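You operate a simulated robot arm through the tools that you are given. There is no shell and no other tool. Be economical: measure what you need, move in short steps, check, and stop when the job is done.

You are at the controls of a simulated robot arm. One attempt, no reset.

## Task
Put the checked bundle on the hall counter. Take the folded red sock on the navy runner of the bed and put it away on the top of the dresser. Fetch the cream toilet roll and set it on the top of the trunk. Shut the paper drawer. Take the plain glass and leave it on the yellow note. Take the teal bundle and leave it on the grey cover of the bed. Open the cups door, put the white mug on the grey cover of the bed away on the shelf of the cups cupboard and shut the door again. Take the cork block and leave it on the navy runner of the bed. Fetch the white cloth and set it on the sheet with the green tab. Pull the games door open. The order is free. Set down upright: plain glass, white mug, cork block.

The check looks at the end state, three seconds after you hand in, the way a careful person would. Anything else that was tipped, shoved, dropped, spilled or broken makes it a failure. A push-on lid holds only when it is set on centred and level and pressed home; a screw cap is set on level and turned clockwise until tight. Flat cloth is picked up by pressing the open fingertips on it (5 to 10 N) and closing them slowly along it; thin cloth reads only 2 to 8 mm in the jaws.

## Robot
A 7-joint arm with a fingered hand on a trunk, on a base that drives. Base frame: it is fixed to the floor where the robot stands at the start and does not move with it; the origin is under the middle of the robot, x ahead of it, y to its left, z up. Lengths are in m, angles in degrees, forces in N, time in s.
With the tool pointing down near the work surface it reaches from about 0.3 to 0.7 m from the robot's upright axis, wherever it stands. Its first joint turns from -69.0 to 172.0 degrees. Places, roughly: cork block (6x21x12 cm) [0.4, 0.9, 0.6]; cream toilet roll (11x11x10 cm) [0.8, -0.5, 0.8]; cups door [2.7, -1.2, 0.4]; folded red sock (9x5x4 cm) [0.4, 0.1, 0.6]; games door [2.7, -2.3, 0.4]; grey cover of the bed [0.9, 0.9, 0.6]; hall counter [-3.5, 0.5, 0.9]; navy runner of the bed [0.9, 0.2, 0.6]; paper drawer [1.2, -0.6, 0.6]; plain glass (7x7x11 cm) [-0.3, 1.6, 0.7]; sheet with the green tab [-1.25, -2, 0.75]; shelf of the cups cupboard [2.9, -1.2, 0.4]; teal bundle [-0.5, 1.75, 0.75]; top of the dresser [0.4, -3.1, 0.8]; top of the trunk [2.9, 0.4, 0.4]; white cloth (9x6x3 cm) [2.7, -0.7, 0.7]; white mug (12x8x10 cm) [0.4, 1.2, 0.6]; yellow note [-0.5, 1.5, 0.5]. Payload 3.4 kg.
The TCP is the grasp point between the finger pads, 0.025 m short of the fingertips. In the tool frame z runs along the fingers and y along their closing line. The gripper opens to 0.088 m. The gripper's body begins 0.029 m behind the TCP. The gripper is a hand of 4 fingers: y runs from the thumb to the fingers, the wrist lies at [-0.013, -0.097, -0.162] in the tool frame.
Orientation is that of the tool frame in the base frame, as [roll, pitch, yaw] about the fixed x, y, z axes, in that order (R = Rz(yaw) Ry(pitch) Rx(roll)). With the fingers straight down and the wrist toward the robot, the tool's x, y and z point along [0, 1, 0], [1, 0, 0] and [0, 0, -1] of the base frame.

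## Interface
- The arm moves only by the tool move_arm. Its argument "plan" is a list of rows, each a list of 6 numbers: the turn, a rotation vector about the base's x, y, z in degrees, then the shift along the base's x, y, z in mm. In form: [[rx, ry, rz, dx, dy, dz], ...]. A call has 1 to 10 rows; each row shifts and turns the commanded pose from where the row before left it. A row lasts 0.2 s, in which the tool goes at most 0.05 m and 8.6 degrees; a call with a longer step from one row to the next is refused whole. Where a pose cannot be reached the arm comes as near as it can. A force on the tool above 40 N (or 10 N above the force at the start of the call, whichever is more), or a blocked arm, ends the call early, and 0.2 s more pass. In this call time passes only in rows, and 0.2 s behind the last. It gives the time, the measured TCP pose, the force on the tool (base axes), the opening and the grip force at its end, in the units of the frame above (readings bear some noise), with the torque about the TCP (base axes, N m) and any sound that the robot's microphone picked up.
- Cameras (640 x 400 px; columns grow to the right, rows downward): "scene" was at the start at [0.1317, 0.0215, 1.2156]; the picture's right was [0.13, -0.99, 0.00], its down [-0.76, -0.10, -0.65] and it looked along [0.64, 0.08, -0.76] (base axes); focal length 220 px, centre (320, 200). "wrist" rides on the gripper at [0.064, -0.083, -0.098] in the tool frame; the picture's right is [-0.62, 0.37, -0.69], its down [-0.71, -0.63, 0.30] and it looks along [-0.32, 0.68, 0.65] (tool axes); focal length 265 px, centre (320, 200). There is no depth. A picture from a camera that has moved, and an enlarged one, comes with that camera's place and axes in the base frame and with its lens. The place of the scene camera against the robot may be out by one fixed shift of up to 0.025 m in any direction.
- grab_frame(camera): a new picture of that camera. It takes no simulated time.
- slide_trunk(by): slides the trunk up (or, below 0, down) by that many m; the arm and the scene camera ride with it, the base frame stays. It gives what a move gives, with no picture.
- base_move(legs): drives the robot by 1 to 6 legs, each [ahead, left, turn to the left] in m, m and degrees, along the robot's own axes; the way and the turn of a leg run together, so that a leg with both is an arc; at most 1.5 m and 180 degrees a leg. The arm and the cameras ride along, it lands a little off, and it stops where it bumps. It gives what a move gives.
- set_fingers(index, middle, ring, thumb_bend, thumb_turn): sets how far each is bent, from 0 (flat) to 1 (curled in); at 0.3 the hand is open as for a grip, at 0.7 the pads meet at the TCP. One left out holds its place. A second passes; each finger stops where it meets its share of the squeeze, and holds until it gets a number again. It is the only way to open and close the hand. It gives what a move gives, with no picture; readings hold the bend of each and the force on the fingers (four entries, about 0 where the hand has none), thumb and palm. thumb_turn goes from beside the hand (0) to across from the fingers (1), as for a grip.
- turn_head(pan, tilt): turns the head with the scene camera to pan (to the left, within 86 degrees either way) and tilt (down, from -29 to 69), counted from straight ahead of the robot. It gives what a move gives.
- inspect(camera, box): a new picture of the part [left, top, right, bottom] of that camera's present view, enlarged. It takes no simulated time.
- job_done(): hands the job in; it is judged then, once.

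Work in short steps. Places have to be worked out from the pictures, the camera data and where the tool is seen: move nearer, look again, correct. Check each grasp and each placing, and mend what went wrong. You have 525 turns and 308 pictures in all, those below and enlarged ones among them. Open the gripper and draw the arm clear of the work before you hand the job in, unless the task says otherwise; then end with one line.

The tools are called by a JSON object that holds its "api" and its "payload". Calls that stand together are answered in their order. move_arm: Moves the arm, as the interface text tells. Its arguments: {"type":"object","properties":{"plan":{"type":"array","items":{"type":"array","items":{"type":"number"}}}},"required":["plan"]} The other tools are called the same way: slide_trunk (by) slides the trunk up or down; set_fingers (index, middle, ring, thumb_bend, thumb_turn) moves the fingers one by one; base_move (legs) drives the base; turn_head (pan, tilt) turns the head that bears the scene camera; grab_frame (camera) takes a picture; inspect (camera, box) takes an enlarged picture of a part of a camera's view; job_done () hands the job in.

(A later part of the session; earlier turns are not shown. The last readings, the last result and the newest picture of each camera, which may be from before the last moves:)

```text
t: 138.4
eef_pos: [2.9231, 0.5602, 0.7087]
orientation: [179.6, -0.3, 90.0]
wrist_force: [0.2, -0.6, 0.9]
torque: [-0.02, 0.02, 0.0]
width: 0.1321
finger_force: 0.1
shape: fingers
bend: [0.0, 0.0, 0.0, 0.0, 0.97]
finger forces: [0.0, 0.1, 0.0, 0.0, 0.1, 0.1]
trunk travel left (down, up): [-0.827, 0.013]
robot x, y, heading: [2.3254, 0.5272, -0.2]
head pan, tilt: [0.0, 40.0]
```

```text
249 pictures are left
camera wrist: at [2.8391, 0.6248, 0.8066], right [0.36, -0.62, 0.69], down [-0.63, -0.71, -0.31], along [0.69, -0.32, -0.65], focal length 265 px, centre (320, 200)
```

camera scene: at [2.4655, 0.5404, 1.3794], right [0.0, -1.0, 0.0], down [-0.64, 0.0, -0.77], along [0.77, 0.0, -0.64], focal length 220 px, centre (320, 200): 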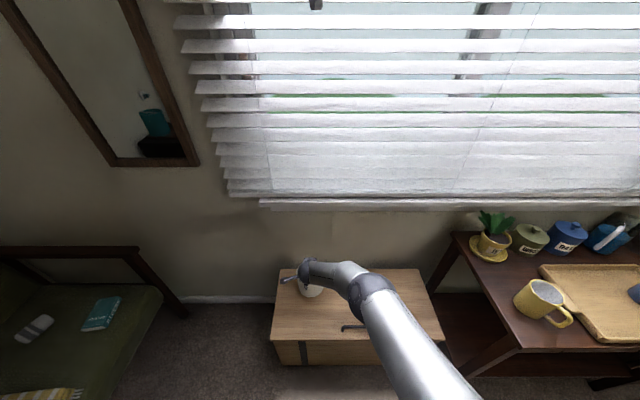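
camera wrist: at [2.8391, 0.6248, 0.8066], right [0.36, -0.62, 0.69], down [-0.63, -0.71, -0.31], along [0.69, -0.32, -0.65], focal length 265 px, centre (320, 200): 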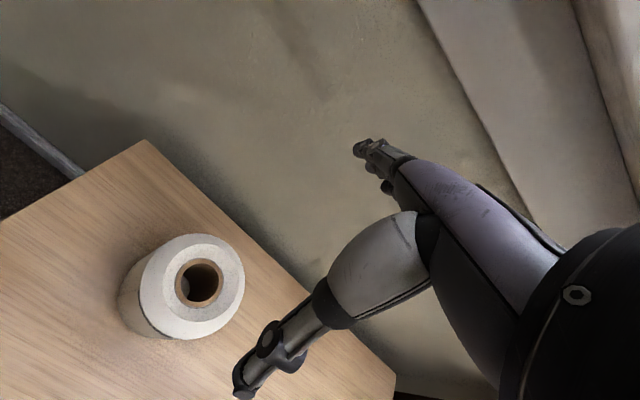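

The roll stands on the trunk. I back away, fold the arm upward and look at the table and the cupboard.

{"api": "move_arm", "payload": {"plan": [[0, 0, 0, -45, 0, 20], [0, 0, 0, -45, 0, 20], [0, 0, 0, -45, 0, 20], [0, 0, 0, -45, 0, 20], [0, 0, 0, -40, 0, 20]]}}

{"api": "set_fingers", "payload": {"index": 0.3, "middle": 0.3, "ring": 0.3, "thumb_bend": 0.3}}

{"api": "base_move", "payload": {"legs": [[-0.3, 0, 0], [0, -1.2, 0]]}}

{"api": "turn_head", "payload": {"pan": -10, "tilt": 35}}

{"api": "grab_frame", "payload": {"camera": "scene"}}

{"api": "grab_frame", "payload": {"camera": "wrist"}}

```text
t: 139.6
eef_pos: [2.7047, 0.5576, 0.8111]
orientation: [179.3, -0.4, 89.9]
wrist_force: [-0.3, -0.2, 0.2]
torque: [0.02, 0.02, 0.01]
width: 0.1323
finger_force: 0.0
shape: fingers
bend: [0.0, 0.0, 0.0, 0.0, 0.98]
finger forces: [0.0, 0.0, 0.1, 0.0, 0.1, 0.1]
trunk travel left (down, up): [-0.827, 0.013]
robot x, y, heading: [2.3266, 0.5292, 0.1]
head pan, tilt: [0.0, 40.0]
```

```text
t: 140.6
eef_pos: [2.7049, 0.5572, 0.8082]
orientation: [179.4, -0.3, 89.9]
wrist_force: [-0.3, -0.6, -0.3]
torque: [-0.01, 0.04, 0.01]
width: 0.0853
finger_force: 0.0
shape: fingers
bend: [0.3, 0.3, 0.3, 0.3, 0.98]
finger forces: [0.0, 0.0, 0.0, 0.0, 0.0, 0.0]
trunk travel left (down, up): [-0.827, 0.013]
robot x, y, heading: [2.3272, 0.5298, 0.1]
head pan, tilt: [0.0, 40.0]
```

```text
t: 148.4
eef_pos: [2.3843, -0.6491, 0.8104]
orientation: [179.5, -0.3, 88.7]
wrist_force: [0.1, 0.6, -1.1]
torque: [-0.03, 0.0, -0.02]
width: 0.0852
finger_force: 0.0
shape: fingers
bend: [0.3, 0.3, 0.3, 0.3, 0.98]
finger forces: [0.0, 0.1, 0.0, 0.0, 0.1, 0.0]
trunk travel left (down, up): [-0.827, 0.013]
robot x, y, heading: [2.0038, -0.6705, -1.0]
head pan, tilt: [0.0, 40.0]
```

```text
t: 149.1
eef_pos: [2.3852, -0.6491, 0.81]
orientation: [179.5, -0.3, 88.6]
wrist_force: [-0.2, 0.2, 0.2]
torque: [-0.01, 0.04, 0.01]
width: 0.0854
finger_force: 0.1
shape: fingers
bend: [0.3, 0.3, 0.3, 0.3, 0.98]
finger forces: [0.0, 0.1, 0.1, 0.1, 0.0, 0.0]
trunk travel left (down, up): [-0.827, 0.013]
robot x, y, heading: [2.0018, -0.6665, -1.3]
head pan, tilt: [-10.0, 35.0]
```

```text
248 pictures are left
camera scene: at [2.1452, -0.6769, 1.5392], right [-0.2, -0.98, 0.0], down [-0.56, 0.11, -0.82], along [0.8, -0.16, -0.57], focal length 220 px, centre (320, 200)
```

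scene: 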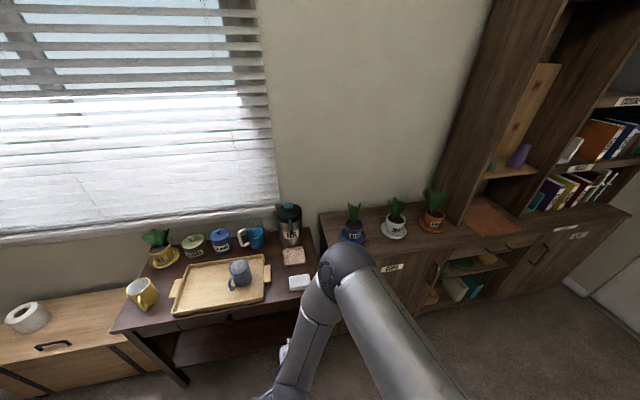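

```text
247 pictures are left
camera wrist: at [2.3013, -0.5824, 0.9082], right [0.35, -0.63, 0.69], down [-0.64, -0.7, -0.31], along [0.68, -0.34, -0.65], focal length 265 px, centre (320, 200)
```

wrist: 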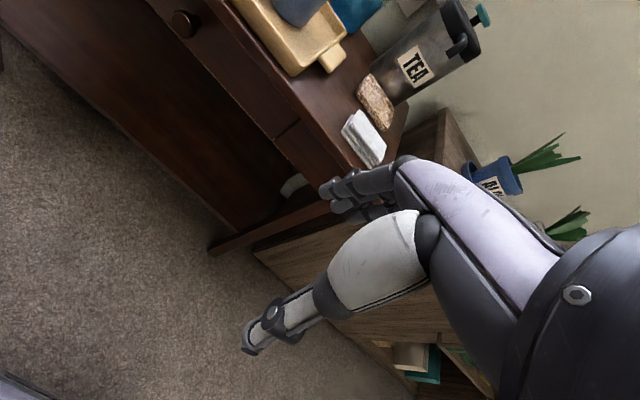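

White cloth visible on the table edge. Doors first with the empty hand: I slide right to see the cups and games doors.

{"api": "base_move", "payload": {"legs": [[-0.2, -0.9, 1]]}}

{"api": "slide_trunk", "payload": {"by": -0.4}}

{"api": "turn_head", "payload": {"pan": 0, "tilt": 25}}

{"api": "grab_frame", "payload": {"camera": "scene"}}

{"api": "inspect", "payload": {"camera": "scene", "box": [160, 170, 560, 380]}}

```text
t: 153.9
eef_pos: [2.1827, -1.5288, 0.8104]
orientation: [179.5, -0.3, 91.0]
wrist_force: [-0.2, 0.1, 0.4]
torque: [-0.01, 0.01, -0.05]
width: 0.0853
finger_force: 0.1
shape: fingers
bend: [0.3, 0.3, 0.3, 0.3, 0.98]
finger forces: [0.1, 0.1, 0.1, 0.0, 0.0, 0.1]
trunk travel left (down, up): [-0.827, 0.013]
robot x, y, heading: [1.8055, -1.5655, 1.3]
head pan, tilt: [-10.0, 35.0]
```

```text
t: 157.7
eef_pos: [2.1837, -1.5289, 0.4104]
orientation: [179.4, -0.4, 91.0]
wrist_force: [0.2, 0.7, 0.4]
torque: [-0.01, 0.0, -0.02]
width: 0.0851
finger_force: 0.0
shape: fingers
bend: [0.3, 0.3, 0.3, 0.3, 0.98]
finger forces: [0.1, 0.1, 0.1, 0.0, 0.0, 0.0]
trunk travel left (down, up): [-0.427, 0.413]
robot x, y, heading: [1.8032, -1.5702, 1.0]
head pan, tilt: [-10.0, 35.0]
```

```text
t: 158.5
eef_pos: [2.1835, -1.5298, 0.4101]
orientation: [179.4, -0.3, 91.1]
wrist_force: [-0.4, 1.0, 0.4]
torque: [-0.02, 0.01, 0.01]
width: 0.0851
finger_force: 0.0
shape: fingers
bend: [0.3, 0.3, 0.3, 0.3, 0.98]
finger forces: [0.0, 0.0, 0.1, 0.1, 0.1, 0.0]
trunk travel left (down, up): [-0.427, 0.413]
robot x, y, heading: [1.8031, -1.5625, 0.9]
head pan, tilt: [0.0, 25.0]
```

```text
246 pictures are left
camera scene: at [1.9505, -1.5518, 1.1549], right [0.02, -1.0, 0.0], down [-0.42, -0.01, -0.91], along [0.91, 0.02, -0.42], focal length 220 px, centre (320, 200)
```

scene: 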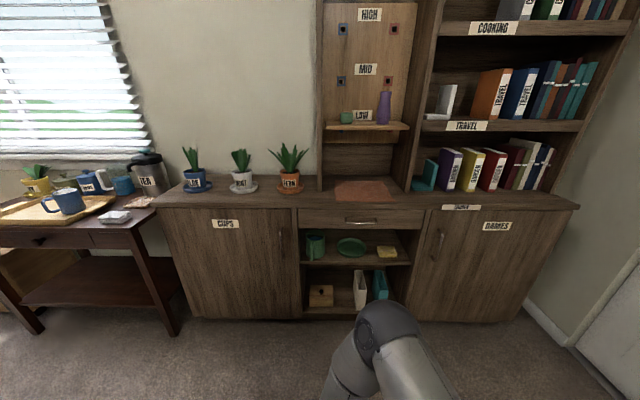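

```text
1.60 times, centred on (360, 275) of scene
camera zoom: at [1.9505, -1.5518, 1.1549], right [0.02, -1.0, 0.0], down [-0.42, -0.01, -0.91], along [0.91, 0.02, -0.42], focal length 352 px, centre (256, 80)
```

zoom: 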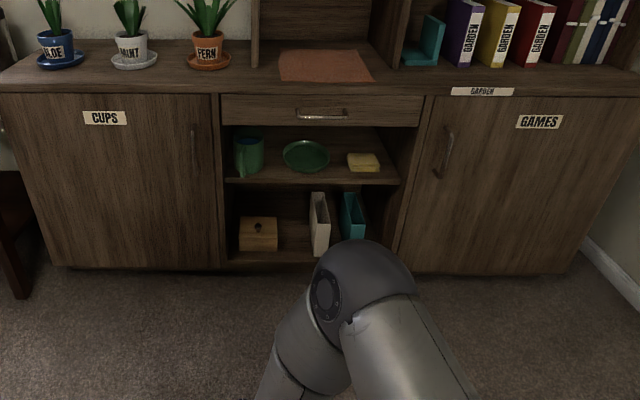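

Vertical handles: cups at ≈(2.7,-1.36,0.56), games at ≈(2.7,-2.05,0.55). I go in front of the games door and turn the hand horizontal with a sideways closing line.

{"api": "base_move", "payload": {"legs": [[-0.15, -0.35, -1]]}}

{"api": "move_arm", "payload": {"plan": [[4.94, -4.94, -4.94, 15, 0, 12], [4.94, -4.94, -4.94, 15, 0, 12], [4.94, -4.94, -4.94, 15, 0, 12], [4.94, -4.94, -4.94, 15, 0, 12], [4.94, -4.94, -4.94, 15, 0, 12], [4.94, -4.94, -4.94, 15, 0, 12], [4.94, -4.94, -4.94, 15, 0, 12]]}}

{"api": "move_arm", "payload": {"plan": [[4.94, -4.94, -4.94, 15, 0, 10], [4.94, -4.94, -4.94, 15, 0, 10], [4.94, -4.94, -4.94, 15, 0, 10], [4.94, -4.94, -4.94, 15, 0, 10], [4.94, -4.94, -4.94, 15, 0, 10], [4.94, -4.94, -4.94, 15, 0, 10], [4.94, -4.94, -4.94, 15, 0, 10]]}}

{"api": "grab_frame", "payload": {"camera": "scene"}}

{"api": "grab_frame", "payload": {"camera": "wrist"}}

```text
t: 160.9
eef_pos: [2.0353, -1.8876, 0.4096]
orientation: [179.4, -0.2, 90.1]
wrist_force: [-0.1, -0.1, -0.6]
torque: [0.02, 0.02, 0.0]
width: 0.0856
finger_force: 0.2
shape: fingers
bend: [0.3, 0.3, 0.3, 0.3, 0.98]
finger forces: [0.0, 0.0, 0.1, 0.1, 0.1, 0.0]
trunk travel left (down, up): [-0.427, 0.413]
robot x, y, heading: [1.6552, -1.9183, -0.0]
head pan, tilt: [0.0, 25.0]
```

```text
t: 162.5
eef_pos: [2.1415, -1.8868, 0.4943]
orientation: [152.8, -42.0, 63.6]
wrist_force: [-0.4, -0.5, -0.2]
torque: [-0.02, -0.01, 0.01]
width: 0.0847
finger_force: 0.3
shape: fingers
bend: [0.3, 0.3, 0.3, 0.3, 0.98]
finger forces: [0.0, 0.1, 0.0, 0.0, 0.1, 0.1]
trunk travel left (down, up): [-0.427, 0.413]
robot x, y, heading: [1.6556, -1.9187, 0.3]
head pan, tilt: [0.0, 25.0]
```

```text
t: 164.1
eef_pos: [2.2458, -1.8868, 0.565]
orientation: [48.1, -89.8, 131.5]
wrist_force: [0.1, 0.5, 0.1]
torque: [0.0, 0.02, 0.02]
width: 0.0852
finger_force: 0.0
shape: fingers
bend: [0.3, 0.3, 0.3, 0.3, 0.98]
finger forces: [0.0, 0.0, 0.0, 0.0, 0.0, 0.0]
trunk travel left (down, up): [-0.427, 0.413]
robot x, y, heading: [1.6566, -1.9175, 0.2]
head pan, tilt: [0.0, 25.0]
```

```text
244 pictures are left
camera scene: at [1.8027, -1.906, 1.1549], right [0.0, -1.0, 0.0], down [-0.42, 0.0, -0.91], along [0.91, 0.0, -0.42], focal length 220 px, centre (320, 200)
```

scene: 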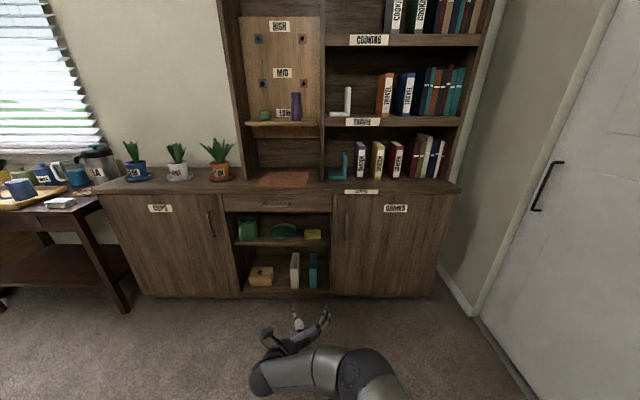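

```text
243 pictures are left
camera wrist: at [2.1475, -1.8021, 0.6278], right [-0.69, -0.36, -0.62], down [0.31, 0.63, -0.71], along [0.65, -0.69, -0.32], focal length 265 px, centre (320, 200)
```

wrist: 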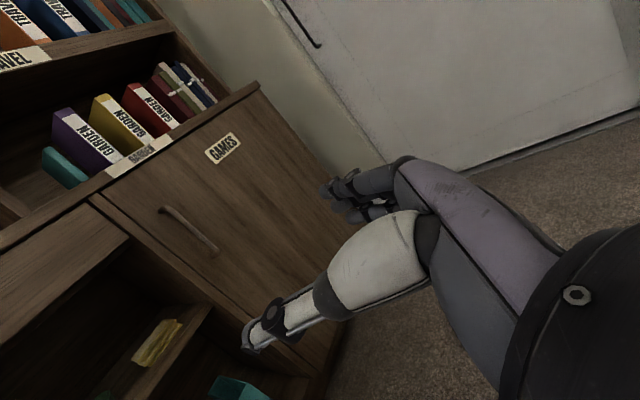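

Handle roughly at (2.67, -2.03, 0.58). I move nearer and take a second wrist view to triangulate.

{"api": "move_arm", "payload": {"plan": [[0, 0, 0, 35, -30, 5], [0, 0, 0, 35, -30, 5], [0, 0, 0, 35, -30, 5], [0, 0, 0, 35, -30, 0]]}}

{"api": "grab_frame", "payload": {"camera": "wrist"}}

```text
t: 165.1
eef_pos: [2.3821, -2.0073, 0.5819]
orientation: [64.2, -89.8, 115.3]
wrist_force: [0.3, -0.6, -1.1]
torque: [-0.03, 0.04, 0.02]
width: 0.0851
finger_force: 0.0
shape: fingers
bend: [0.3, 0.3, 0.3, 0.3, 0.98]
finger forces: [0.0, 0.1, 0.0, 0.0, 0.1, 0.0]
out of reach, approached as far as the arm can: row 4
trunk travel left (down, up): [-0.427, 0.413]
robot x, y, heading: [1.6555, -1.9155, 0.2]
head pan, tilt: [0.0, 25.0]
```

```text
242 pictures are left
camera wrist: at [2.2833, -1.9235, 0.645], right [-0.69, -0.37, -0.62], down [0.31, 0.63, -0.72], along [0.65, -0.69, -0.32], focal length 265 px, centre (320, 200)
```

wrist: 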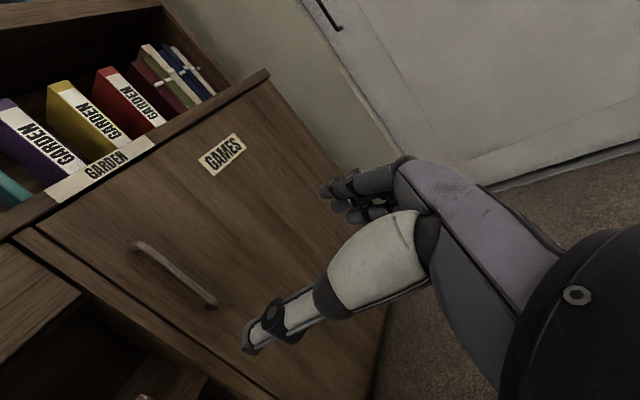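

Triangulated: handle at (2.70, -2.042), z 0.51–0.64. I drive 0.22 m ahead, align in y and look.

{"api": "base_move", "payload": {"legs": [[0.22, 0, 0]]}}

{"api": "move_arm", "payload": {"plan": [[0, 0, 0, 0, -34, -4]]}}

{"api": "grab_frame", "payload": {"camera": "wrist"}}

```text
t: 166.8
eef_pos: [2.6005, -2.0073, 0.5808]
orientation: [53.6, -89.7, 126.1]
wrist_force: [-0.6, 0.0, 0.6]
torque: [0.02, 0.01, 0.01]
width: 0.0851
finger_force: 0.0
shape: fingers
bend: [0.3, 0.3, 0.3, 0.3, 0.98]
finger forces: [0.0, 0.1, 0.0, 0.0, 0.0, 0.0]
trunk travel left (down, up): [-0.427, 0.413]
robot x, y, heading: [1.8714, -1.9173, 0.0]
head pan, tilt: [0.0, 25.0]
```

```text
t: 167.2
eef_pos: [2.6018, -2.0419, 0.5777]
orientation: [52.2, -89.7, 127.4]
wrist_force: [0.2, -0.2, -0.9]
torque: [0.03, -0.04, 0.02]
width: 0.0852
finger_force: 0.0
shape: fingers
bend: [0.3, 0.3, 0.3, 0.3, 0.98]
finger forces: [0.0, 0.0, 0.1, 0.0, 0.0, 0.0]
trunk travel left (down, up): [-0.427, 0.413]
robot x, y, heading: [1.8734, -1.9155, 0.3]
head pan, tilt: [0.0, 25.0]
```

```text
241 pictures are left
camera wrist: at [2.502, -1.9562, 0.642], right [-0.69, -0.37, -0.62], down [0.31, 0.63, -0.72], along [0.65, -0.69, -0.32], focal length 265 px, centre (320, 200)
```

wrist: 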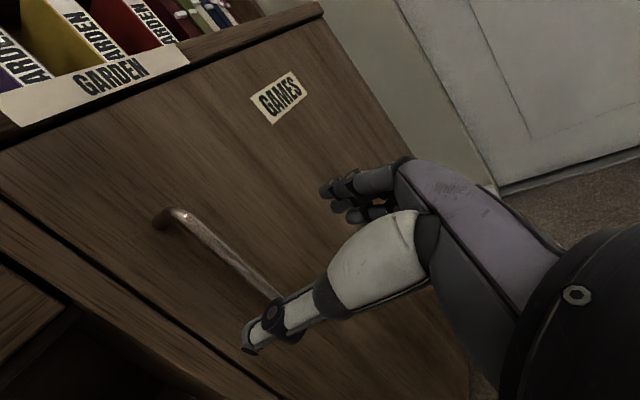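

Alignment is right. I roll forward 0.085 m so the fingers straddle the bar, then close.

{"api": "base_move", "payload": {"legs": [[0.085, 0, 0]]}}

{"api": "grab_frame", "payload": {"camera": "wrist"}}

```text
t: 168.2
eef_pos: [2.6869, -2.0408, 0.5778]
orientation: [64.8, -89.7, 114.9]
wrist_force: [0.5, 0.1, 0.9]
torque: [0.0, 0.0, 0.03]
width: 0.085
finger_force: 0.1
shape: fingers
bend: [0.3, 0.3, 0.3, 0.3, 0.98]
finger forces: [0.1, 0.0, 0.1, 0.0, 0.0, 0.1]
trunk travel left (down, up): [-0.427, 0.413]
robot x, y, heading: [1.9619, -1.9155, 0.1]
head pan, tilt: [0.0, 25.0]
```

```text
240 pictures are left
camera wrist: at [2.5882, -1.9555, 0.6417], right [-0.69, -0.37, -0.62], down [0.31, 0.63, -0.72], along [0.65, -0.69, -0.32], focal length 265 px, centre (320, 200)
```

wrist: 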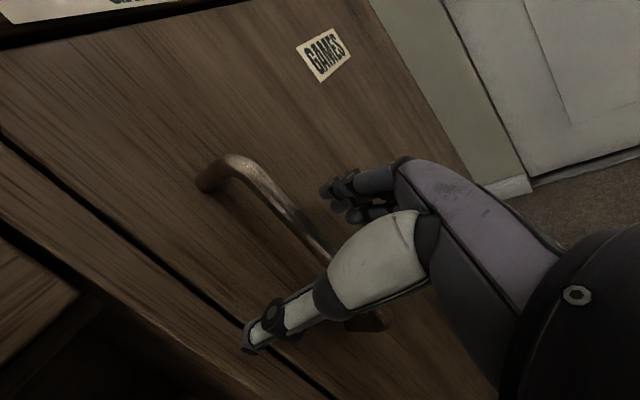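

The bar lies between the thumb and fingers. I close.

{"api": "set_fingers", "payload": {"index": 0.7, "middle": 0.7, "ring": 0.7, "thumb_bend": 0.7}}

{"api": "grab_frame", "payload": {"camera": "wrist"}}

```text
t: 169.2
eef_pos: [2.6867, -2.0403, 0.5778]
orientation: [79.0, -89.8, 100.8]
wrist_force: [0.8, -1.7, 0.2]
torque: [0.01, 0.0, 0.03]
width: 0.0001
finger_force: 0.8
shape: fingers
bend: [0.69, 0.7, 0.69, 0.7, 0.98]
finger forces: [0.9, 0.0, 0.5, 0.1, 0.1, 0.1]
trunk travel left (down, up): [-0.427, 0.413]
robot x, y, heading: [1.9598, -1.9201, 0.3]
head pan, tilt: [0.0, 25.0]
```

```text
239 pictures are left
camera wrist: at [2.588, -1.9559, 0.642], right [-0.69, -0.37, -0.62], down [0.31, 0.63, -0.72], along [0.65, -0.69, -0.32], focal length 265 px, centre (320, 200)
```

wrist: 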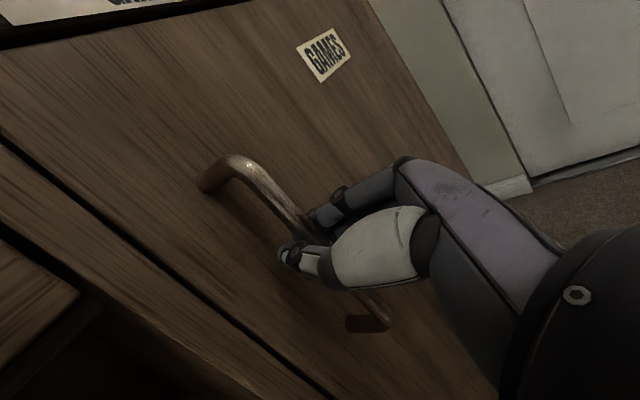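

The pads met without the bar — it is a little deeper. I reopen, go 22 mm further and close again.

{"api": "set_fingers", "payload": {"index": 0.3, "middle": 0.3, "ring": 0.3, "thumb_bend": 0.3}}

{"api": "base_move", "payload": {"legs": [[0.024, 0, 0]]}}

{"api": "set_fingers", "payload": {"index": 0.7, "middle": 0.7, "ring": 0.7, "thumb_bend": 0.7}}

{"api": "grab_frame", "payload": {"camera": "wrist"}}

```text
t: 170.2
eef_pos: [2.6879, -2.0398, 0.5775]
orientation: [86.1, -89.8, 93.5]
wrist_force: [-0.4, -0.2, -0.2]
torque: [0.02, -0.01, -0.01]
width: 0.0844
finger_force: 0.0
shape: fingers
bend: [0.3, 0.3, 0.3, 0.3, 0.98]
finger forces: [0.0, 0.0, 0.0, 0.0, 0.0, 0.0]
trunk travel left (down, up): [-0.427, 0.413]
robot x, y, heading: [1.9617, -1.9161, 0.3]
head pan, tilt: [0.0, 25.0]
```

```text
t: 171.1
eef_pos: [2.7085, -2.0408, 0.5778]
orientation: [46.2, -89.8, 133.4]
wrist_force: [-31.3, 3.4, -3.4]
torque: [0.1, 0.29, -1.4]
width: 0.0858
finger_force: 15.9
shape: fingers
bend: [0.3, 0.3, 0.3, 0.3, 0.98]
finger forces: [2.2, 27.8, 0.0, 0.0, 2.0, 0.1]
trunk travel left (down, up): [-0.427, 0.413]
robot x, y, heading: [1.984, -1.9178, 0.3]
head pan, tilt: [0.0, 25.0]
```

```text
t: 171.6
eef_pos: [2.7021, -2.0403, 0.5751]
orientation: [150.4, -89.7, 28.9]
wrist_force: [-37.5, 2.6, -0.1]
torque: [0.01, -0.28, 0.15]
width: 0.0406
finger_force: 19.0
shape: fingers
bend: [0.5, 0.38, 0.7, 0.57, 0.97]
finger forces: [13.2, 3.3, 0.0, 0.0, 20.8, 0.1]
trunk travel left (down, up): [-0.427, 0.413]
robot x, y, heading: [1.9836, -1.9165, 0.1]
head pan, tilt: [0.0, 25.0]
stopped: the force on the tool passed its limit (the readings are from after the stop); the commanded pose is now the measured one
```

```text
238 pictures are left
camera wrist: at [2.6048, -1.9548, 0.6391], right [-0.7, -0.36, -0.62], down [0.31, 0.63, -0.72], along [0.64, -0.69, -0.33], focal length 265 px, centre (320, 200)
```

wrist: 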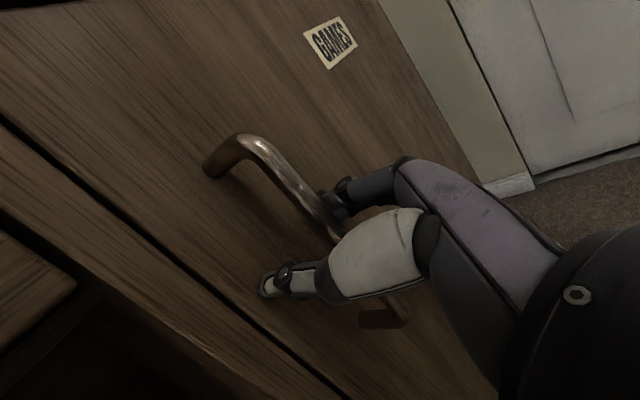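

Fingertips press on the door while closing. I back off 10 mm and finish closing.

{"api": "move_arm", "payload": {"plan": [[0, 0, 0, -9, 0, 0]]}}

{"api": "set_fingers", "payload": {"index": 0.7, "middle": 0.7, "ring": 0.7, "thumb_bend": 0.7}}

{"api": "inspect", "payload": {"camera": "wrist", "box": [180, 110, 440, 340]}}

```text
t: 172.0
eef_pos: [2.6988, -2.0397, 0.5754]
orientation: [148.3, -89.8, 31.3]
wrist_force: [-0.1, -0.4, -0.2]
torque: [0.02, -0.02, -0.01]
width: 0.0002
finger_force: 0.1
shape: fingers
bend: [0.7, 0.4, 0.7, 0.7, 0.97]
finger forces: [0.1, 0.0, 0.0, 0.1, 0.0, 0.0]
trunk travel left (down, up): [-0.427, 0.413]
robot x, y, heading: [1.9832, -1.9171, 0.2]
head pan, tilt: [0.0, 25.0]
```

```text
t: 173.0
eef_pos: [2.6985, -2.0406, 0.5736]
orientation: [160.6, -89.7, 18.8]
wrist_force: [0.2, -0.1, 0.0]
torque: [-0.02, 0.04, -0.01]
width: 0.0
finger_force: 0.1
shape: fingers
bend: [0.7, 0.7, 0.7, 0.7, 0.97]
finger forces: [0.0, 0.1, 0.0, 0.1, 0.0, 0.1]
trunk travel left (down, up): [-0.427, 0.413]
robot x, y, heading: [1.9786, -1.9169, 0.2]
head pan, tilt: [0.0, 25.0]
```

```text
1.74 times, centred on (310, 225) of wrist
camera zoom: at [2.5998, -1.9557, 0.6386], right [-0.7, -0.36, -0.62], down [0.31, 0.63, -0.72], along [0.65, -0.69, -0.33], focal length 462 px, centre (337, 156)
```

zoom: 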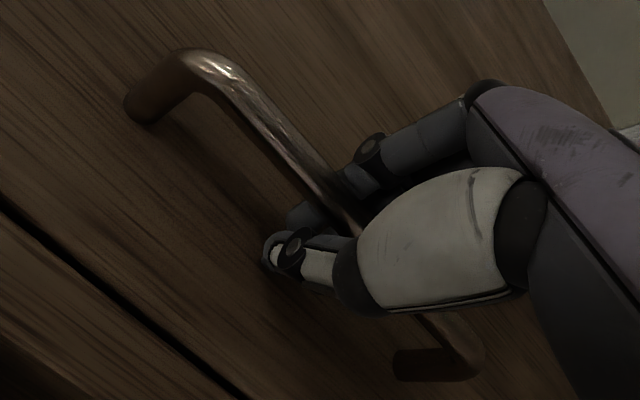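

The bar is caged: fingertips meet behind it. I pull back along the door's arc.

{"api": "move_arm", "payload": {"plan": [[0, 0, 0, -15, 0, 0], [0, 0, 0, -20, -1, 0], [0, 0, 0, -25, -2, 0], [0, 0, -3, -30, -4, 0], [0, 0, -3, -30, -6, 0]]}}

{"api": "grab_frame", "payload": {"camera": "scene"}}

{"api": "grab_frame", "payload": {"camera": "wrist"}}

```text
t: 174.2
eef_pos: [2.5775, -2.055, 0.5738]
orientation: [140.3, -89.8, 33.0]
wrist_force: [1.8, -7.1, 1.8]
torque: [-0.02, -0.04, 0.0]
width: 0.0039
finger_force: 3.8
shape: fingers
bend: [0.65, 0.7, 0.68, 0.7, 0.97]
finger forces: [5.1, 0.4, 2.4, 0.0, 0.0, 0.0]
trunk travel left (down, up): [-0.427, 0.413]
robot x, y, heading: [1.9833, -1.9137, 0.1]
head pan, tilt: [0.0, 25.0]
```

```text
236 pictures are left
camera scene: at [2.1297, -1.9062, 1.155], right [0.0, -1.0, 0.0], down [-0.42, 0.0, -0.91], along [0.91, 0.0, -0.42], focal length 220 px, centre (320, 200)
```

scene: 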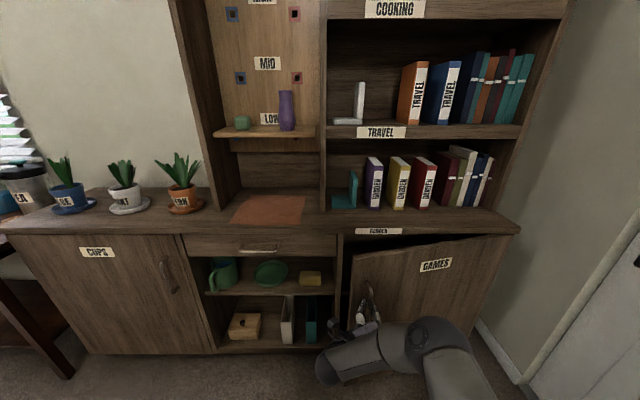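

```text
235 pictures are left
camera wrist: at [2.4899, -1.9602, 0.6376], right [-0.73, -0.29, -0.62], down [0.37, 0.59, -0.72], along [0.57, -0.76, -0.33], focal length 265 px, centre (320, 200)
```

wrist: 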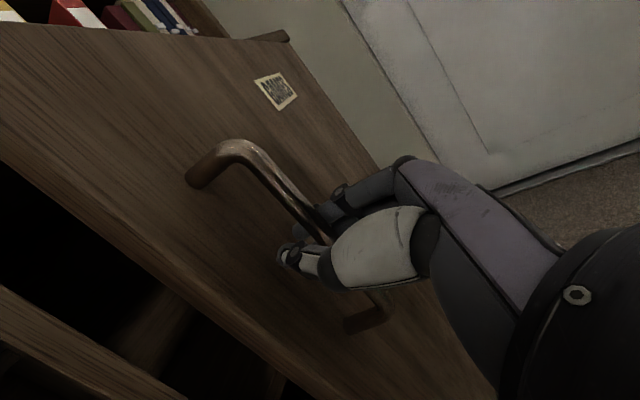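

Works well. I continue the arc using the base for translation and the arm for yaw.

{"api": "base_move", "payload": {"legs": [[-0.13, -0.054, 0]]}}

{"api": "move_arm", "payload": {"plan": [[0, 0, -7, 0, 0, 0], [0, 0, -7, 0, 0, 0]]}}

{"api": "base_move", "payload": {"legs": [[-0.113, -0.086, 0]]}}

{"api": "move_arm", "payload": {"plan": [[0, 0, -7, 0, 0, 0], [0, 0, -7, 0, 0, 0]]}}

{"api": "grab_frame", "payload": {"camera": "scene"}}

```text
t: 175.5
eef_pos: [2.4478, -2.1091, 0.5731]
orientation: [-157.2, -89.8, -29.5]
wrist_force: [14.3, -22.6, 4.0]
torque: [-0.18, -0.12, 0.15]
width: 0.0109
finger_force: 11.9
shape: fingers
bend: [0.58, 0.67, 0.64, 0.7, 0.97]
finger forces: [11.4, 4.7, 8.8, 0.0, 0.0, 0.1]
trunk travel left (down, up): [-0.427, 0.413]
robot x, y, heading: [1.8492, -1.9683, 0.1]
head pan, tilt: [0.0, 25.0]
```

```text
t: 176.1
eef_pos: [2.4497, -2.1105, 0.5712]
orientation: [154.8, -89.9, 4.1]
wrist_force: [14.1, -21.6, 1.1]
torque: [-0.12, -0.12, 0.23]
width: 0.0093
finger_force: 11.0
shape: fingers
bend: [0.6, 0.68, 0.65, 0.7, 0.97]
finger forces: [10.3, 3.9, 8.4, 0.1, 0.0, 0.1]
trunk travel left (down, up): [-0.427, 0.413]
robot x, y, heading: [1.8543, -1.9711, 0.0]
head pan, tilt: [0.0, 25.0]
```

```text
t: 177.4
eef_pos: [2.3503, -2.1931, 0.5729]
orientation: [108.4, -89.8, 50.5]
wrist_force: [11.6, -11.1, -4.4]
torque: [-0.04, -0.14, 0.08]
width: 0.0052
finger_force: 7.2
shape: fingers
bend: [0.64, 0.68, 0.66, 0.7, 0.97]
finger forces: [5.2, 4.1, 5.7, 0.0, 0.1, 0.0]
trunk travel left (down, up): [-0.427, 0.413]
robot x, y, heading: [1.7533, -2.0451, 0.1]
head pan, tilt: [0.0, 25.0]
stopped in leg 1: the force on the tool passed its limit (the readings are from after the stop); the commanded pose is now the measured one
```

```text
t: 178.0
eef_pos: [2.3483, -2.187, 0.575]
orientation: [91.9, -89.8, 53.1]
wrist_force: [3.0, -2.8, 0.8]
torque: [-0.02, 0.02, -0.01]
width: 0.0055
finger_force: 2.9
shape: fingers
bend: [0.68, 0.69, 0.68, 0.66, 0.97]
finger forces: [1.2, 1.1, 1.1, 0.0, 3.0, 0.0]
trunk travel left (down, up): [-0.427, 0.413]
robot x, y, heading: [1.7515, -2.0477, -0.1]
head pan, tilt: [0.0, 25.0]
```

```text
234 pictures are left
camera scene: at [1.8986, -2.036, 1.155], right [0.0, -1.0, 0.0], down [-0.42, 0.0, -0.91], along [0.91, 0.0, -0.42], focal length 220 px, centre (320, 200)
```

scene: 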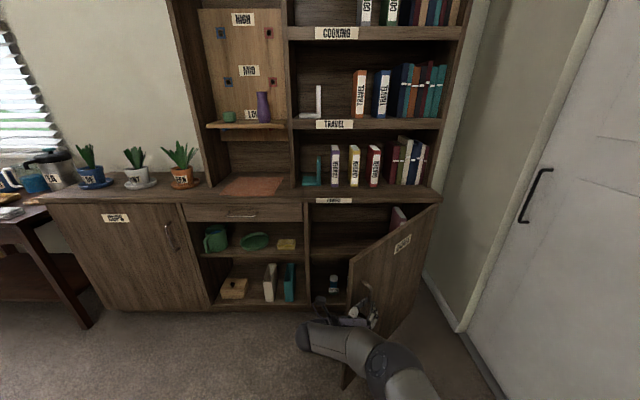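

Door at about 45°. Two more arc steps.

{"api": "base_move", "payload": {"legs": [[-0.07, -0.095, 0]]}}

{"api": "move_arm", "payload": {"plan": [[0, 0, -7, 0, 0, 0], [0, 0, -7, 0, 0, 0]]}}

{"api": "base_move", "payload": {"legs": [[-0.04, -0.11, 0]]}}

{"api": "grab_frame", "payload": {"camera": "scene"}}

{"api": "grab_frame", "payload": {"camera": "wrist"}}

```text
t: 179.2
eef_pos: [2.2802, -2.2818, 0.575]
orientation: [51.0, -89.9, 94.1]
wrist_force: [2.8, -0.9, -0.4]
torque: [-0.04, 0.0, 0.0]
width: 0.0032
finger_force: 2.6
shape: fingers
bend: [0.69, 0.69, 0.68, 0.67, 0.97]
finger forces: [1.0, 1.0, 1.3, 0.1, 2.3, 0.0]
trunk travel left (down, up): [-0.427, 0.413]
robot x, y, heading: [1.6796, -2.1427, -0.2]
head pan, tilt: [0.0, 25.0]
```

```text
t: 179.8
eef_pos: [2.2699, -2.2861, 0.5785]
orientation: [113.1, -89.6, 18.1]
wrist_force: [4.3, -1.2, -6.5]
torque: [-0.16, 0.07, 0.49]
width: 0.0137
finger_force: 11.1
shape: fingers
bend: [0.7, 0.7, 0.7, 0.57, 0.99]
finger forces: [0.0, 0.0, 0.0, 0.0, 23.0, 0.0]
out of reach, approached as far as the arm can: row 2
trunk travel left (down, up): [-0.427, 0.413]
robot x, y, heading: [1.6848, -2.1375, 0.2]
head pan, tilt: [0.0, 25.0]
```

```text
t: 181.2
eef_pos: [2.2265, -2.3884, 0.5816]
orientation: [116.7, -89.8, 14.9]
wrist_force: [-7.0, 4.6, 5.7]
torque: [0.51, 0.05, 1.51]
width: 0.0228
finger_force: 27.7
shape: fingers
bend: [0.7, 0.7, 0.7, 0.51, 0.97]
finger forces: [0.0, 0.0, 0.1, 0.0, 55.5, 0.0]
trunk travel left (down, up): [-0.427, 0.413]
robot x, y, heading: [1.6442, -2.2487, 0.2]
head pan, tilt: [0.0, 25.0]
stopped in leg 1: the force on the tool passed its limit (the readings are from after the stop); the commanded pose is now the measured one
```

```text
233 pictures are left
camera scene: at [1.7863, -2.2376, 1.1552], right [0.0, -1.0, 0.0], down [-0.42, 0.0, -0.91], along [0.91, 0.0, -0.42], focal length 220 px, centre (320, 200)
```

scene: 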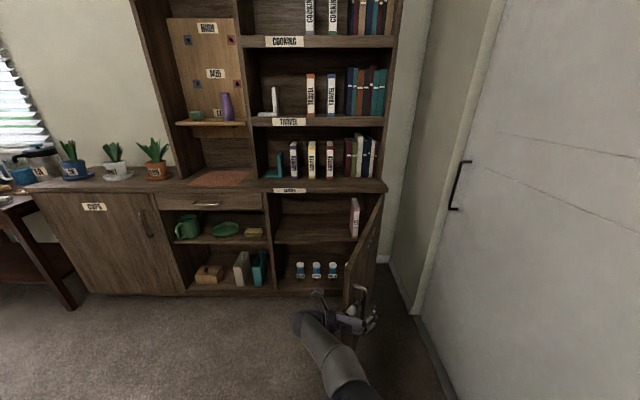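

```text
232 pictures are left
camera wrist: at [2.2234, -2.2588, 0.6446], right [-0.74, 0.27, -0.62], down [0.67, 0.19, -0.72], along [-0.08, -0.94, -0.32], focal length 265 px, centre (320, 200)
```

wrist: 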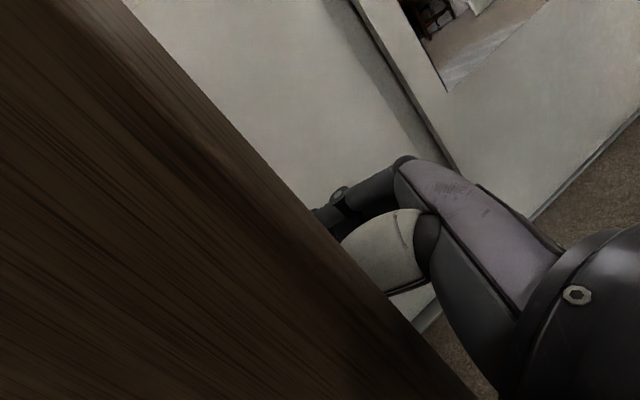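

Door is ~75° open. I open the hand and see how it is engaged.

{"api": "set_fingers", "payload": {"index": 0.2, "middle": 0.2, "ring": 0.2, "thumb_bend": 0.2}}

{"api": "inspect", "payload": {"camera": "scene", "box": [240, 180, 440, 400]}}

{"api": "grab_frame", "payload": {"camera": "wrist"}}

```text
t: 182.2
eef_pos: [2.2282, -2.3911, 0.5801]
orientation: [116.2, -89.7, 15.3]
wrist_force: [0.2, -0.5, 0.2]
torque: [0.0, 0.0, 0.01]
width: 0.1032
finger_force: 0.2
shape: fingers
bend: [0.2, 0.2, 0.2, 0.2, 0.97]
finger forces: [0.0, 0.0, 0.0, 0.0, 0.1, 0.0]
trunk travel left (down, up): [-0.427, 0.413]
robot x, y, heading: [1.6444, -2.251, 0.1]
head pan, tilt: [0.0, 25.0]
```

```text
1.82 times, centred on (340, 290) of scene
camera zoom: at [1.7879, -2.2387, 1.1549], right [0.0, -1.0, 0.0], down [-0.42, 0.0, -0.91], along [0.91, 0.0, -0.42], focal length 400 px, centre (284, 36)
```

zoom: 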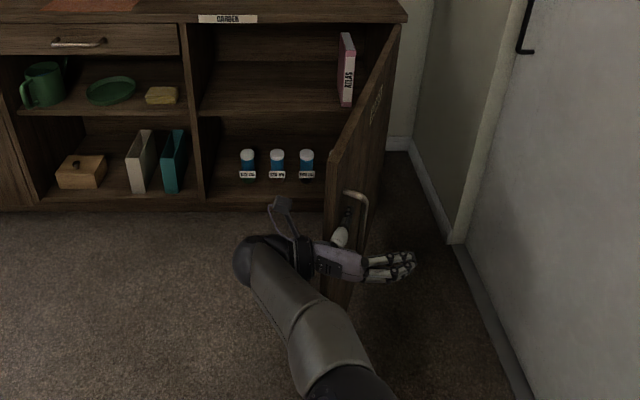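

```text
230 pictures are left
camera wrist: at [2.2245, -2.2611, 0.6434], right [-0.74, 0.28, -0.62], down [0.67, 0.19, -0.72], along [-0.08, -0.94, -0.32], focal length 265 px, centre (320, 200)
```

wrist: 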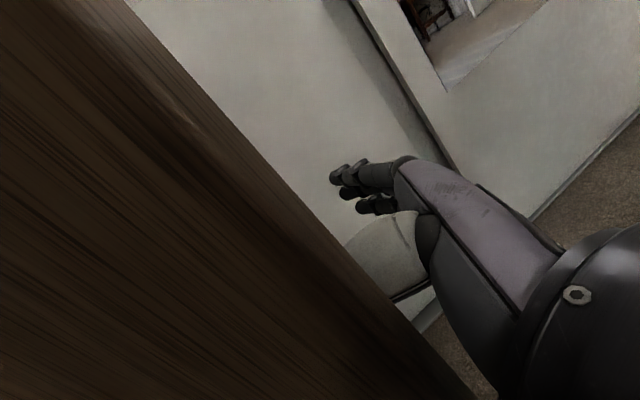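

The thumb is threaded inside the handle. I slide the hand outward along the door plane to free it.

{"api": "move_arm", "payload": {"plan": [[0, 0, 0, -15, 4, 0], [0, 0, 0, -20, 5, 0], [0, 0, 0, -30, 8, 0], [0, 0, 0, -35, 8, 0]]}}

{"api": "inspect", "payload": {"camera": "scene", "box": [240, 180, 440, 400]}}

```text
t: 183.2
eef_pos: [2.1283, -2.3661, 0.5785]
orientation: [92.4, -89.6, 38.9]
wrist_force: [-0.5, 0.0, 0.0]
torque: [-0.03, 0.0, 0.01]
width: 0.1033
finger_force: 0.1
shape: fingers
bend: [0.2, 0.2, 0.2, 0.2, 0.97]
finger forces: [0.0, 0.0, 0.0, 0.0, 0.0, 0.0]
trunk travel left (down, up): [-0.427, 0.413]
robot x, y, heading: [1.6403, -2.2525, 0.1]
head pan, tilt: [0.0, 25.0]
```

```text
1.82 times, centred on (340, 290) of scene
camera zoom: at [1.7877, -2.2385, 1.155], right [0.0, -1.0, 0.0], down [-0.42, 0.0, -0.91], along [0.91, 0.0, -0.42], focal length 400 px, centre (284, 36)
```

zoom: 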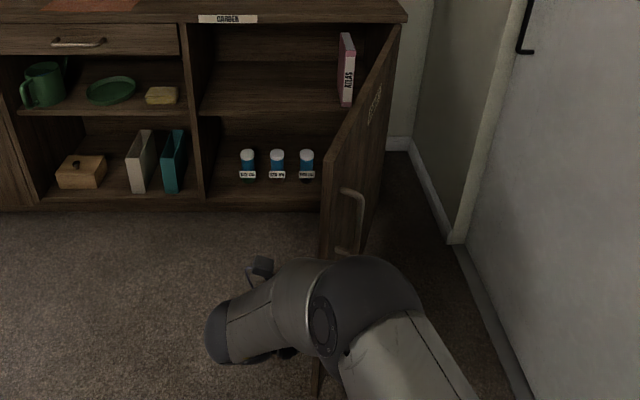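

Freed. I'll push the door a bit wider from the inside: hand goes left, forward, then right.

{"api": "set_fingers", "payload": {"index": 0.7, "middle": 0.7, "ring": 0.7, "thumb_bend": 0.7}}

{"api": "move_arm", "payload": {"plan": [[0, 0, 0, -20, 40, 0], [0, 0, 0, 0, 48, 0], [0, 0, 0, 0, 48, 0], [0, 0, 0, 45, 0, 0], [0, 0, 0, 48, 0, 0], [0, 0, 0, 48, 0, 0], [0, 0, 0, 40, 0, 0]]}}

{"api": "inspect", "payload": {"camera": "scene", "box": [200, 180, 440, 400]}}

```text
t: 184.2
eef_pos: [2.1276, -2.3654, 0.5779]
orientation: [123.2, -89.7, 8.3]
wrist_force: [0.8, 0.0, 0.1]
torque: [-0.01, 0.0, 0.0]
width: 0.0
finger_force: 0.0
shape: fingers
bend: [0.7, 0.7, 0.7, 0.7, 0.97]
finger forces: [0.0, 0.0, 0.1, 0.0, 0.0, 0.0]
trunk travel left (down, up): [-0.427, 0.413]
robot x, y, heading: [1.64, -2.2505, 0.1]
head pan, tilt: [0.0, 25.0]
```

```text
t: 185.8
eef_pos: [2.2275, -2.3642, 0.6067]
orientation: [106.1, -89.6, 25.3]
wrist_force: [0.3, -0.1, 0.0]
torque: [-0.03, -0.03, 0.03]
width: 0.0
finger_force: 0.0
shape: fingers
bend: [0.7, 0.7, 0.7, 0.7, 0.98]
finger forces: [0.0, 0.0, 0.0, 0.1, 0.0, 0.0]
out of reach, approached as far as the arm can: row 1, 2, 3, 6, 7
trunk travel left (down, up): [-0.427, 0.413]
robot x, y, heading: [1.6436, -2.2485, 0.1]
head pan, tilt: [0.0, 25.0]
```

```text
1.82 times, centred on (320, 290) of scene
camera zoom: at [1.7877, -2.2385, 1.155], right [0.0, -1.0, 0.0], down [-0.42, 0.0, -0.91], along [0.91, 0.0, -0.42], focal length 400 px, centre (320, 36)
```

zoom: 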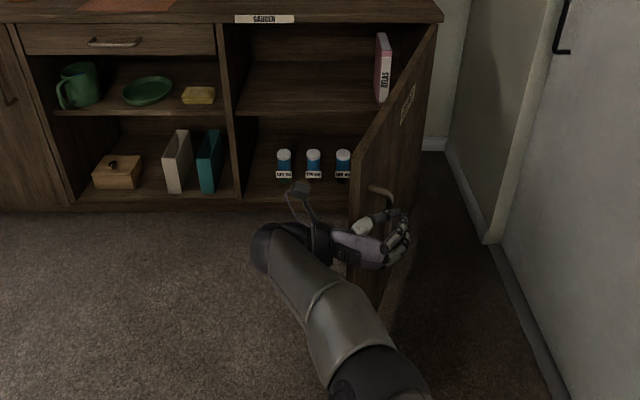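

The arm couldn't go left in that pose. I pull back, turn the hand forward again, and use the base for the side shift.

{"api": "move_arm", "payload": {"plan": [[0, 0, 0, -45, 8, 0], [0, 0, 0, -45, 8, 0], [0, 0, 0, -45, 8, 0], [0, 0, 8, 0, 0, 0], [0, 0, 8, 0, 0, 0], [0, 0, 8, 0, 0, 0], [0, 0, 8, 0, 0, 0]]}}

{"api": "grab_frame", "payload": {"camera": "scene"}}

```text
t: 187.4
eef_pos: [2.0921, -2.3365, 0.6089]
orientation: [104.6, -89.8, 58.9]
wrist_force: [-0.1, 0.3, 0.5]
torque: [0.04, 0.0, -0.05]
width: 0.0002
finger_force: 0.1
shape: fingers
bend: [0.7, 0.7, 0.7, 0.7, 0.97]
finger forces: [0.0, 0.0, 0.0, 0.0, 0.1, 0.0]
trunk travel left (down, up): [-0.427, 0.413]
robot x, y, heading: [1.6413, -2.2487, 0.2]
head pan, tilt: [0.0, 25.0]
```

```text
227 pictures are left
camera scene: at [1.7878, -2.2387, 1.155], right [0.0, -1.0, 0.0], down [-0.42, 0.0, -0.91], along [0.91, 0.0, -0.42], focal length 220 px, centre (320, 200)
```

scene: 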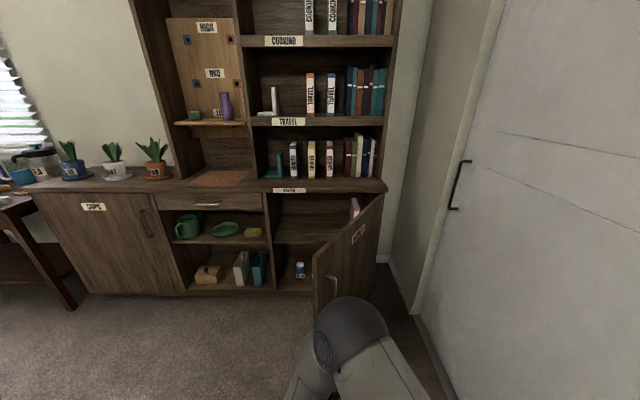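

The door fell back to ~50°. I go round inside its edge: base left, arm out, forward, then push right.

{"api": "base_move", "payload": {"legs": [[0, 0.32, 0]]}}

{"api": "move_arm", "payload": {"plan": [[0, 0, 0, 40, 0, 0], [0, 0, 0, 40, 0, 0], [0, 0, 0, 40, 0, 0]]}}

{"api": "base_move", "payload": {"legs": [[0.22, 0, 0]]}}

{"api": "grab_frame", "payload": {"camera": "scene"}}

```text
t: 189.5
eef_pos: [2.0912, -2.0182, 0.6074]
orientation: [102.2, -89.7, 61.0]
wrist_force: [-0.1, -1.0, 0.0]
torque: [0.0, -0.02, 0.04]
width: 0.0001
finger_force: 0.1
shape: fingers
bend: [0.7, 0.7, 0.7, 0.7, 0.97]
finger forces: [0.0, 0.0, 0.1, 0.0, 0.0, 0.0]
trunk travel left (down, up): [-0.427, 0.413]
robot x, y, heading: [1.6422, -1.9354, -0.2]
head pan, tilt: [0.0, 25.0]
```

```text
t: 190.3
eef_pos: [2.2105, -2.016, 0.6086]
orientation: [116.6, -89.7, 46.6]
wrist_force: [0.8, 0.0, 0.3]
torque: [-0.01, 0.0, 0.04]
width: 0.0001
finger_force: 0.1
shape: fingers
bend: [0.7, 0.7, 0.7, 0.7, 0.97]
finger forces: [0.1, 0.0, 0.0, 0.1, 0.0, 0.0]
trunk travel left (down, up): [-0.427, 0.413]
robot x, y, heading: [1.6455, -1.929, -0.1]
head pan, tilt: [0.0, 25.0]
```

```text
t: 192.0
eef_pos: [2.4261, -2.016, 0.6095]
orientation: [115.5, -89.6, 47.7]
wrist_force: [-0.2, 0.2, -0.4]
torque: [-0.01, -0.01, 0.02]
width: 0.0001
finger_force: 0.1
shape: fingers
bend: [0.7, 0.7, 0.7, 0.7, 0.97]
finger forces: [0.0, 0.1, 0.0, 0.0, 0.0, 0.0]
trunk travel left (down, up): [-0.427, 0.413]
robot x, y, heading: [1.8578, -1.9298, 0.0]
head pan, tilt: [0.0, 25.0]
```

```text
226 pictures are left
camera scene: at [2.005, -1.919, 1.1549], right [0.0, -1.0, 0.0], down [-0.42, 0.0, -0.91], along [0.91, 0.0, -0.42], focal length 220 px, centre (320, 200)
```

scene: 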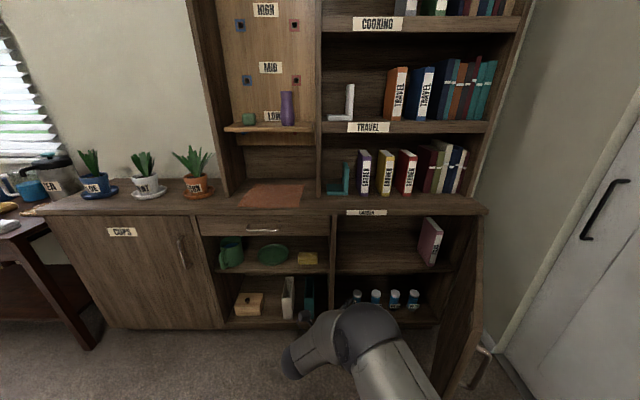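

The door now stands about 75–80° open. I sweep right to push it gently near 90°.

{"api": "base_move", "payload": {"legs": [[0, -0.46, 0]]}}

{"api": "grab_frame", "payload": {"camera": "scene"}}

```text
t: 194.8
eef_pos: [2.4262, -2.4758, 0.609]
orientation: [104.1, -89.6, 59.0]
wrist_force: [0.1, 0.2, 0.1]
torque: [0.0, 0.01, 0.01]
width: 0.0004
finger_force: 0.0
shape: fingers
bend: [0.7, 0.7, 0.7, 0.7, 0.97]
finger forces: [0.1, 0.0, 0.0, 0.0, 0.0, 0.0]
trunk travel left (down, up): [-0.427, 0.413]
robot x, y, heading: [1.8557, -2.3888, 0.1]
head pan, tilt: [0.0, 25.0]
```

```text
225 pictures are left
camera scene: at [2.0047, -2.3786, 1.1549], right [0.0, -1.0, 0.0], down [-0.42, 0.0, -0.91], along [0.91, 0.0, -0.42], focal length 220 px, centre (320, 200)
```

scene: 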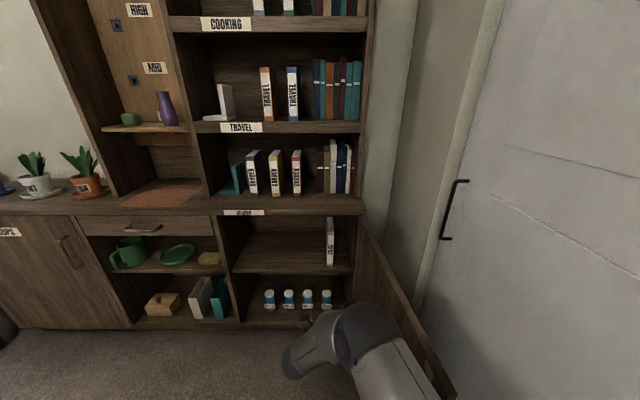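

Games door wide open. Now I move away to the left, in front of the cups door, and check the hand's yaw.

{"api": "base_move", "payload": {"legs": [[0, 0.4, 0], [-0.05, 0.55, 0]]}}

{"api": "grab_frame", "payload": {"camera": "wrist"}}

{"api": "grab_frame", "payload": {"camera": "scene"}}

```text
t: 200.0
eef_pos: [2.3723, -1.5198, 0.6085]
orientation: [125.9, -89.7, 37.9]
wrist_force: [0.5, 0.6, 0.5]
torque: [0.0, 0.0, -0.03]
width: 0.0
finger_force: 0.0
shape: fingers
bend: [0.7, 0.7, 0.7, 0.7, 0.97]
finger forces: [0.1, 0.0, 0.0, 0.0, 0.0, 0.0]
trunk travel left (down, up): [-0.427, 0.413]
robot x, y, heading: [1.8012, -1.4401, 0.8]
head pan, tilt: [0.0, 25.0]
```

```text
224 pictures are left
camera wrist: at [2.3006, -1.4114, 0.6735], right [-0.77, -0.16, -0.62], down [0.47, 0.52, -0.72], along [0.44, -0.84, -0.32], focal length 265 px, centre (320, 200)
```

wrist: 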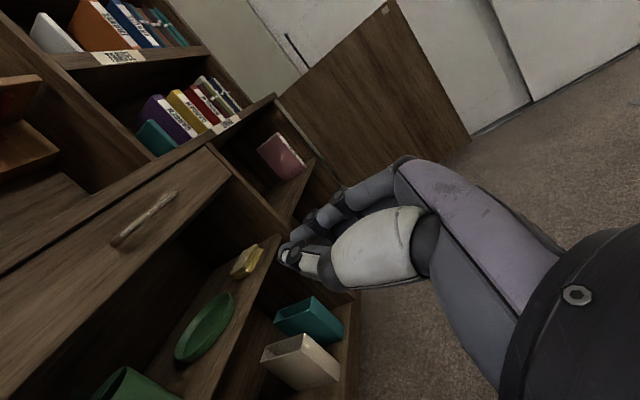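

```text
223 pictures are left
camera scene: at [1.9502, -1.4266, 1.1549], right [0.01, -1.0, 0.0], down [-0.42, 0.0, -0.91], along [0.91, 0.01, -0.42], focal length 220 px, centre (320, 200)
```

scene: 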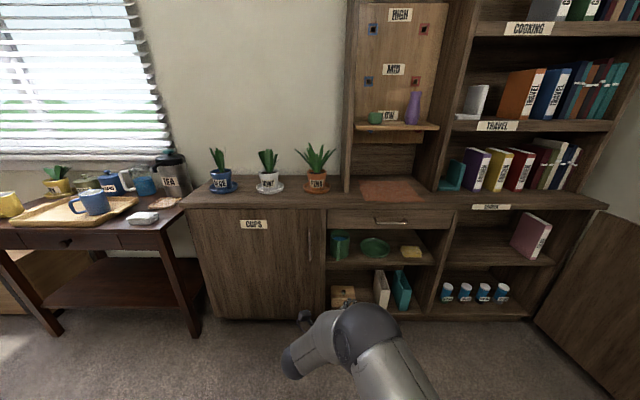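

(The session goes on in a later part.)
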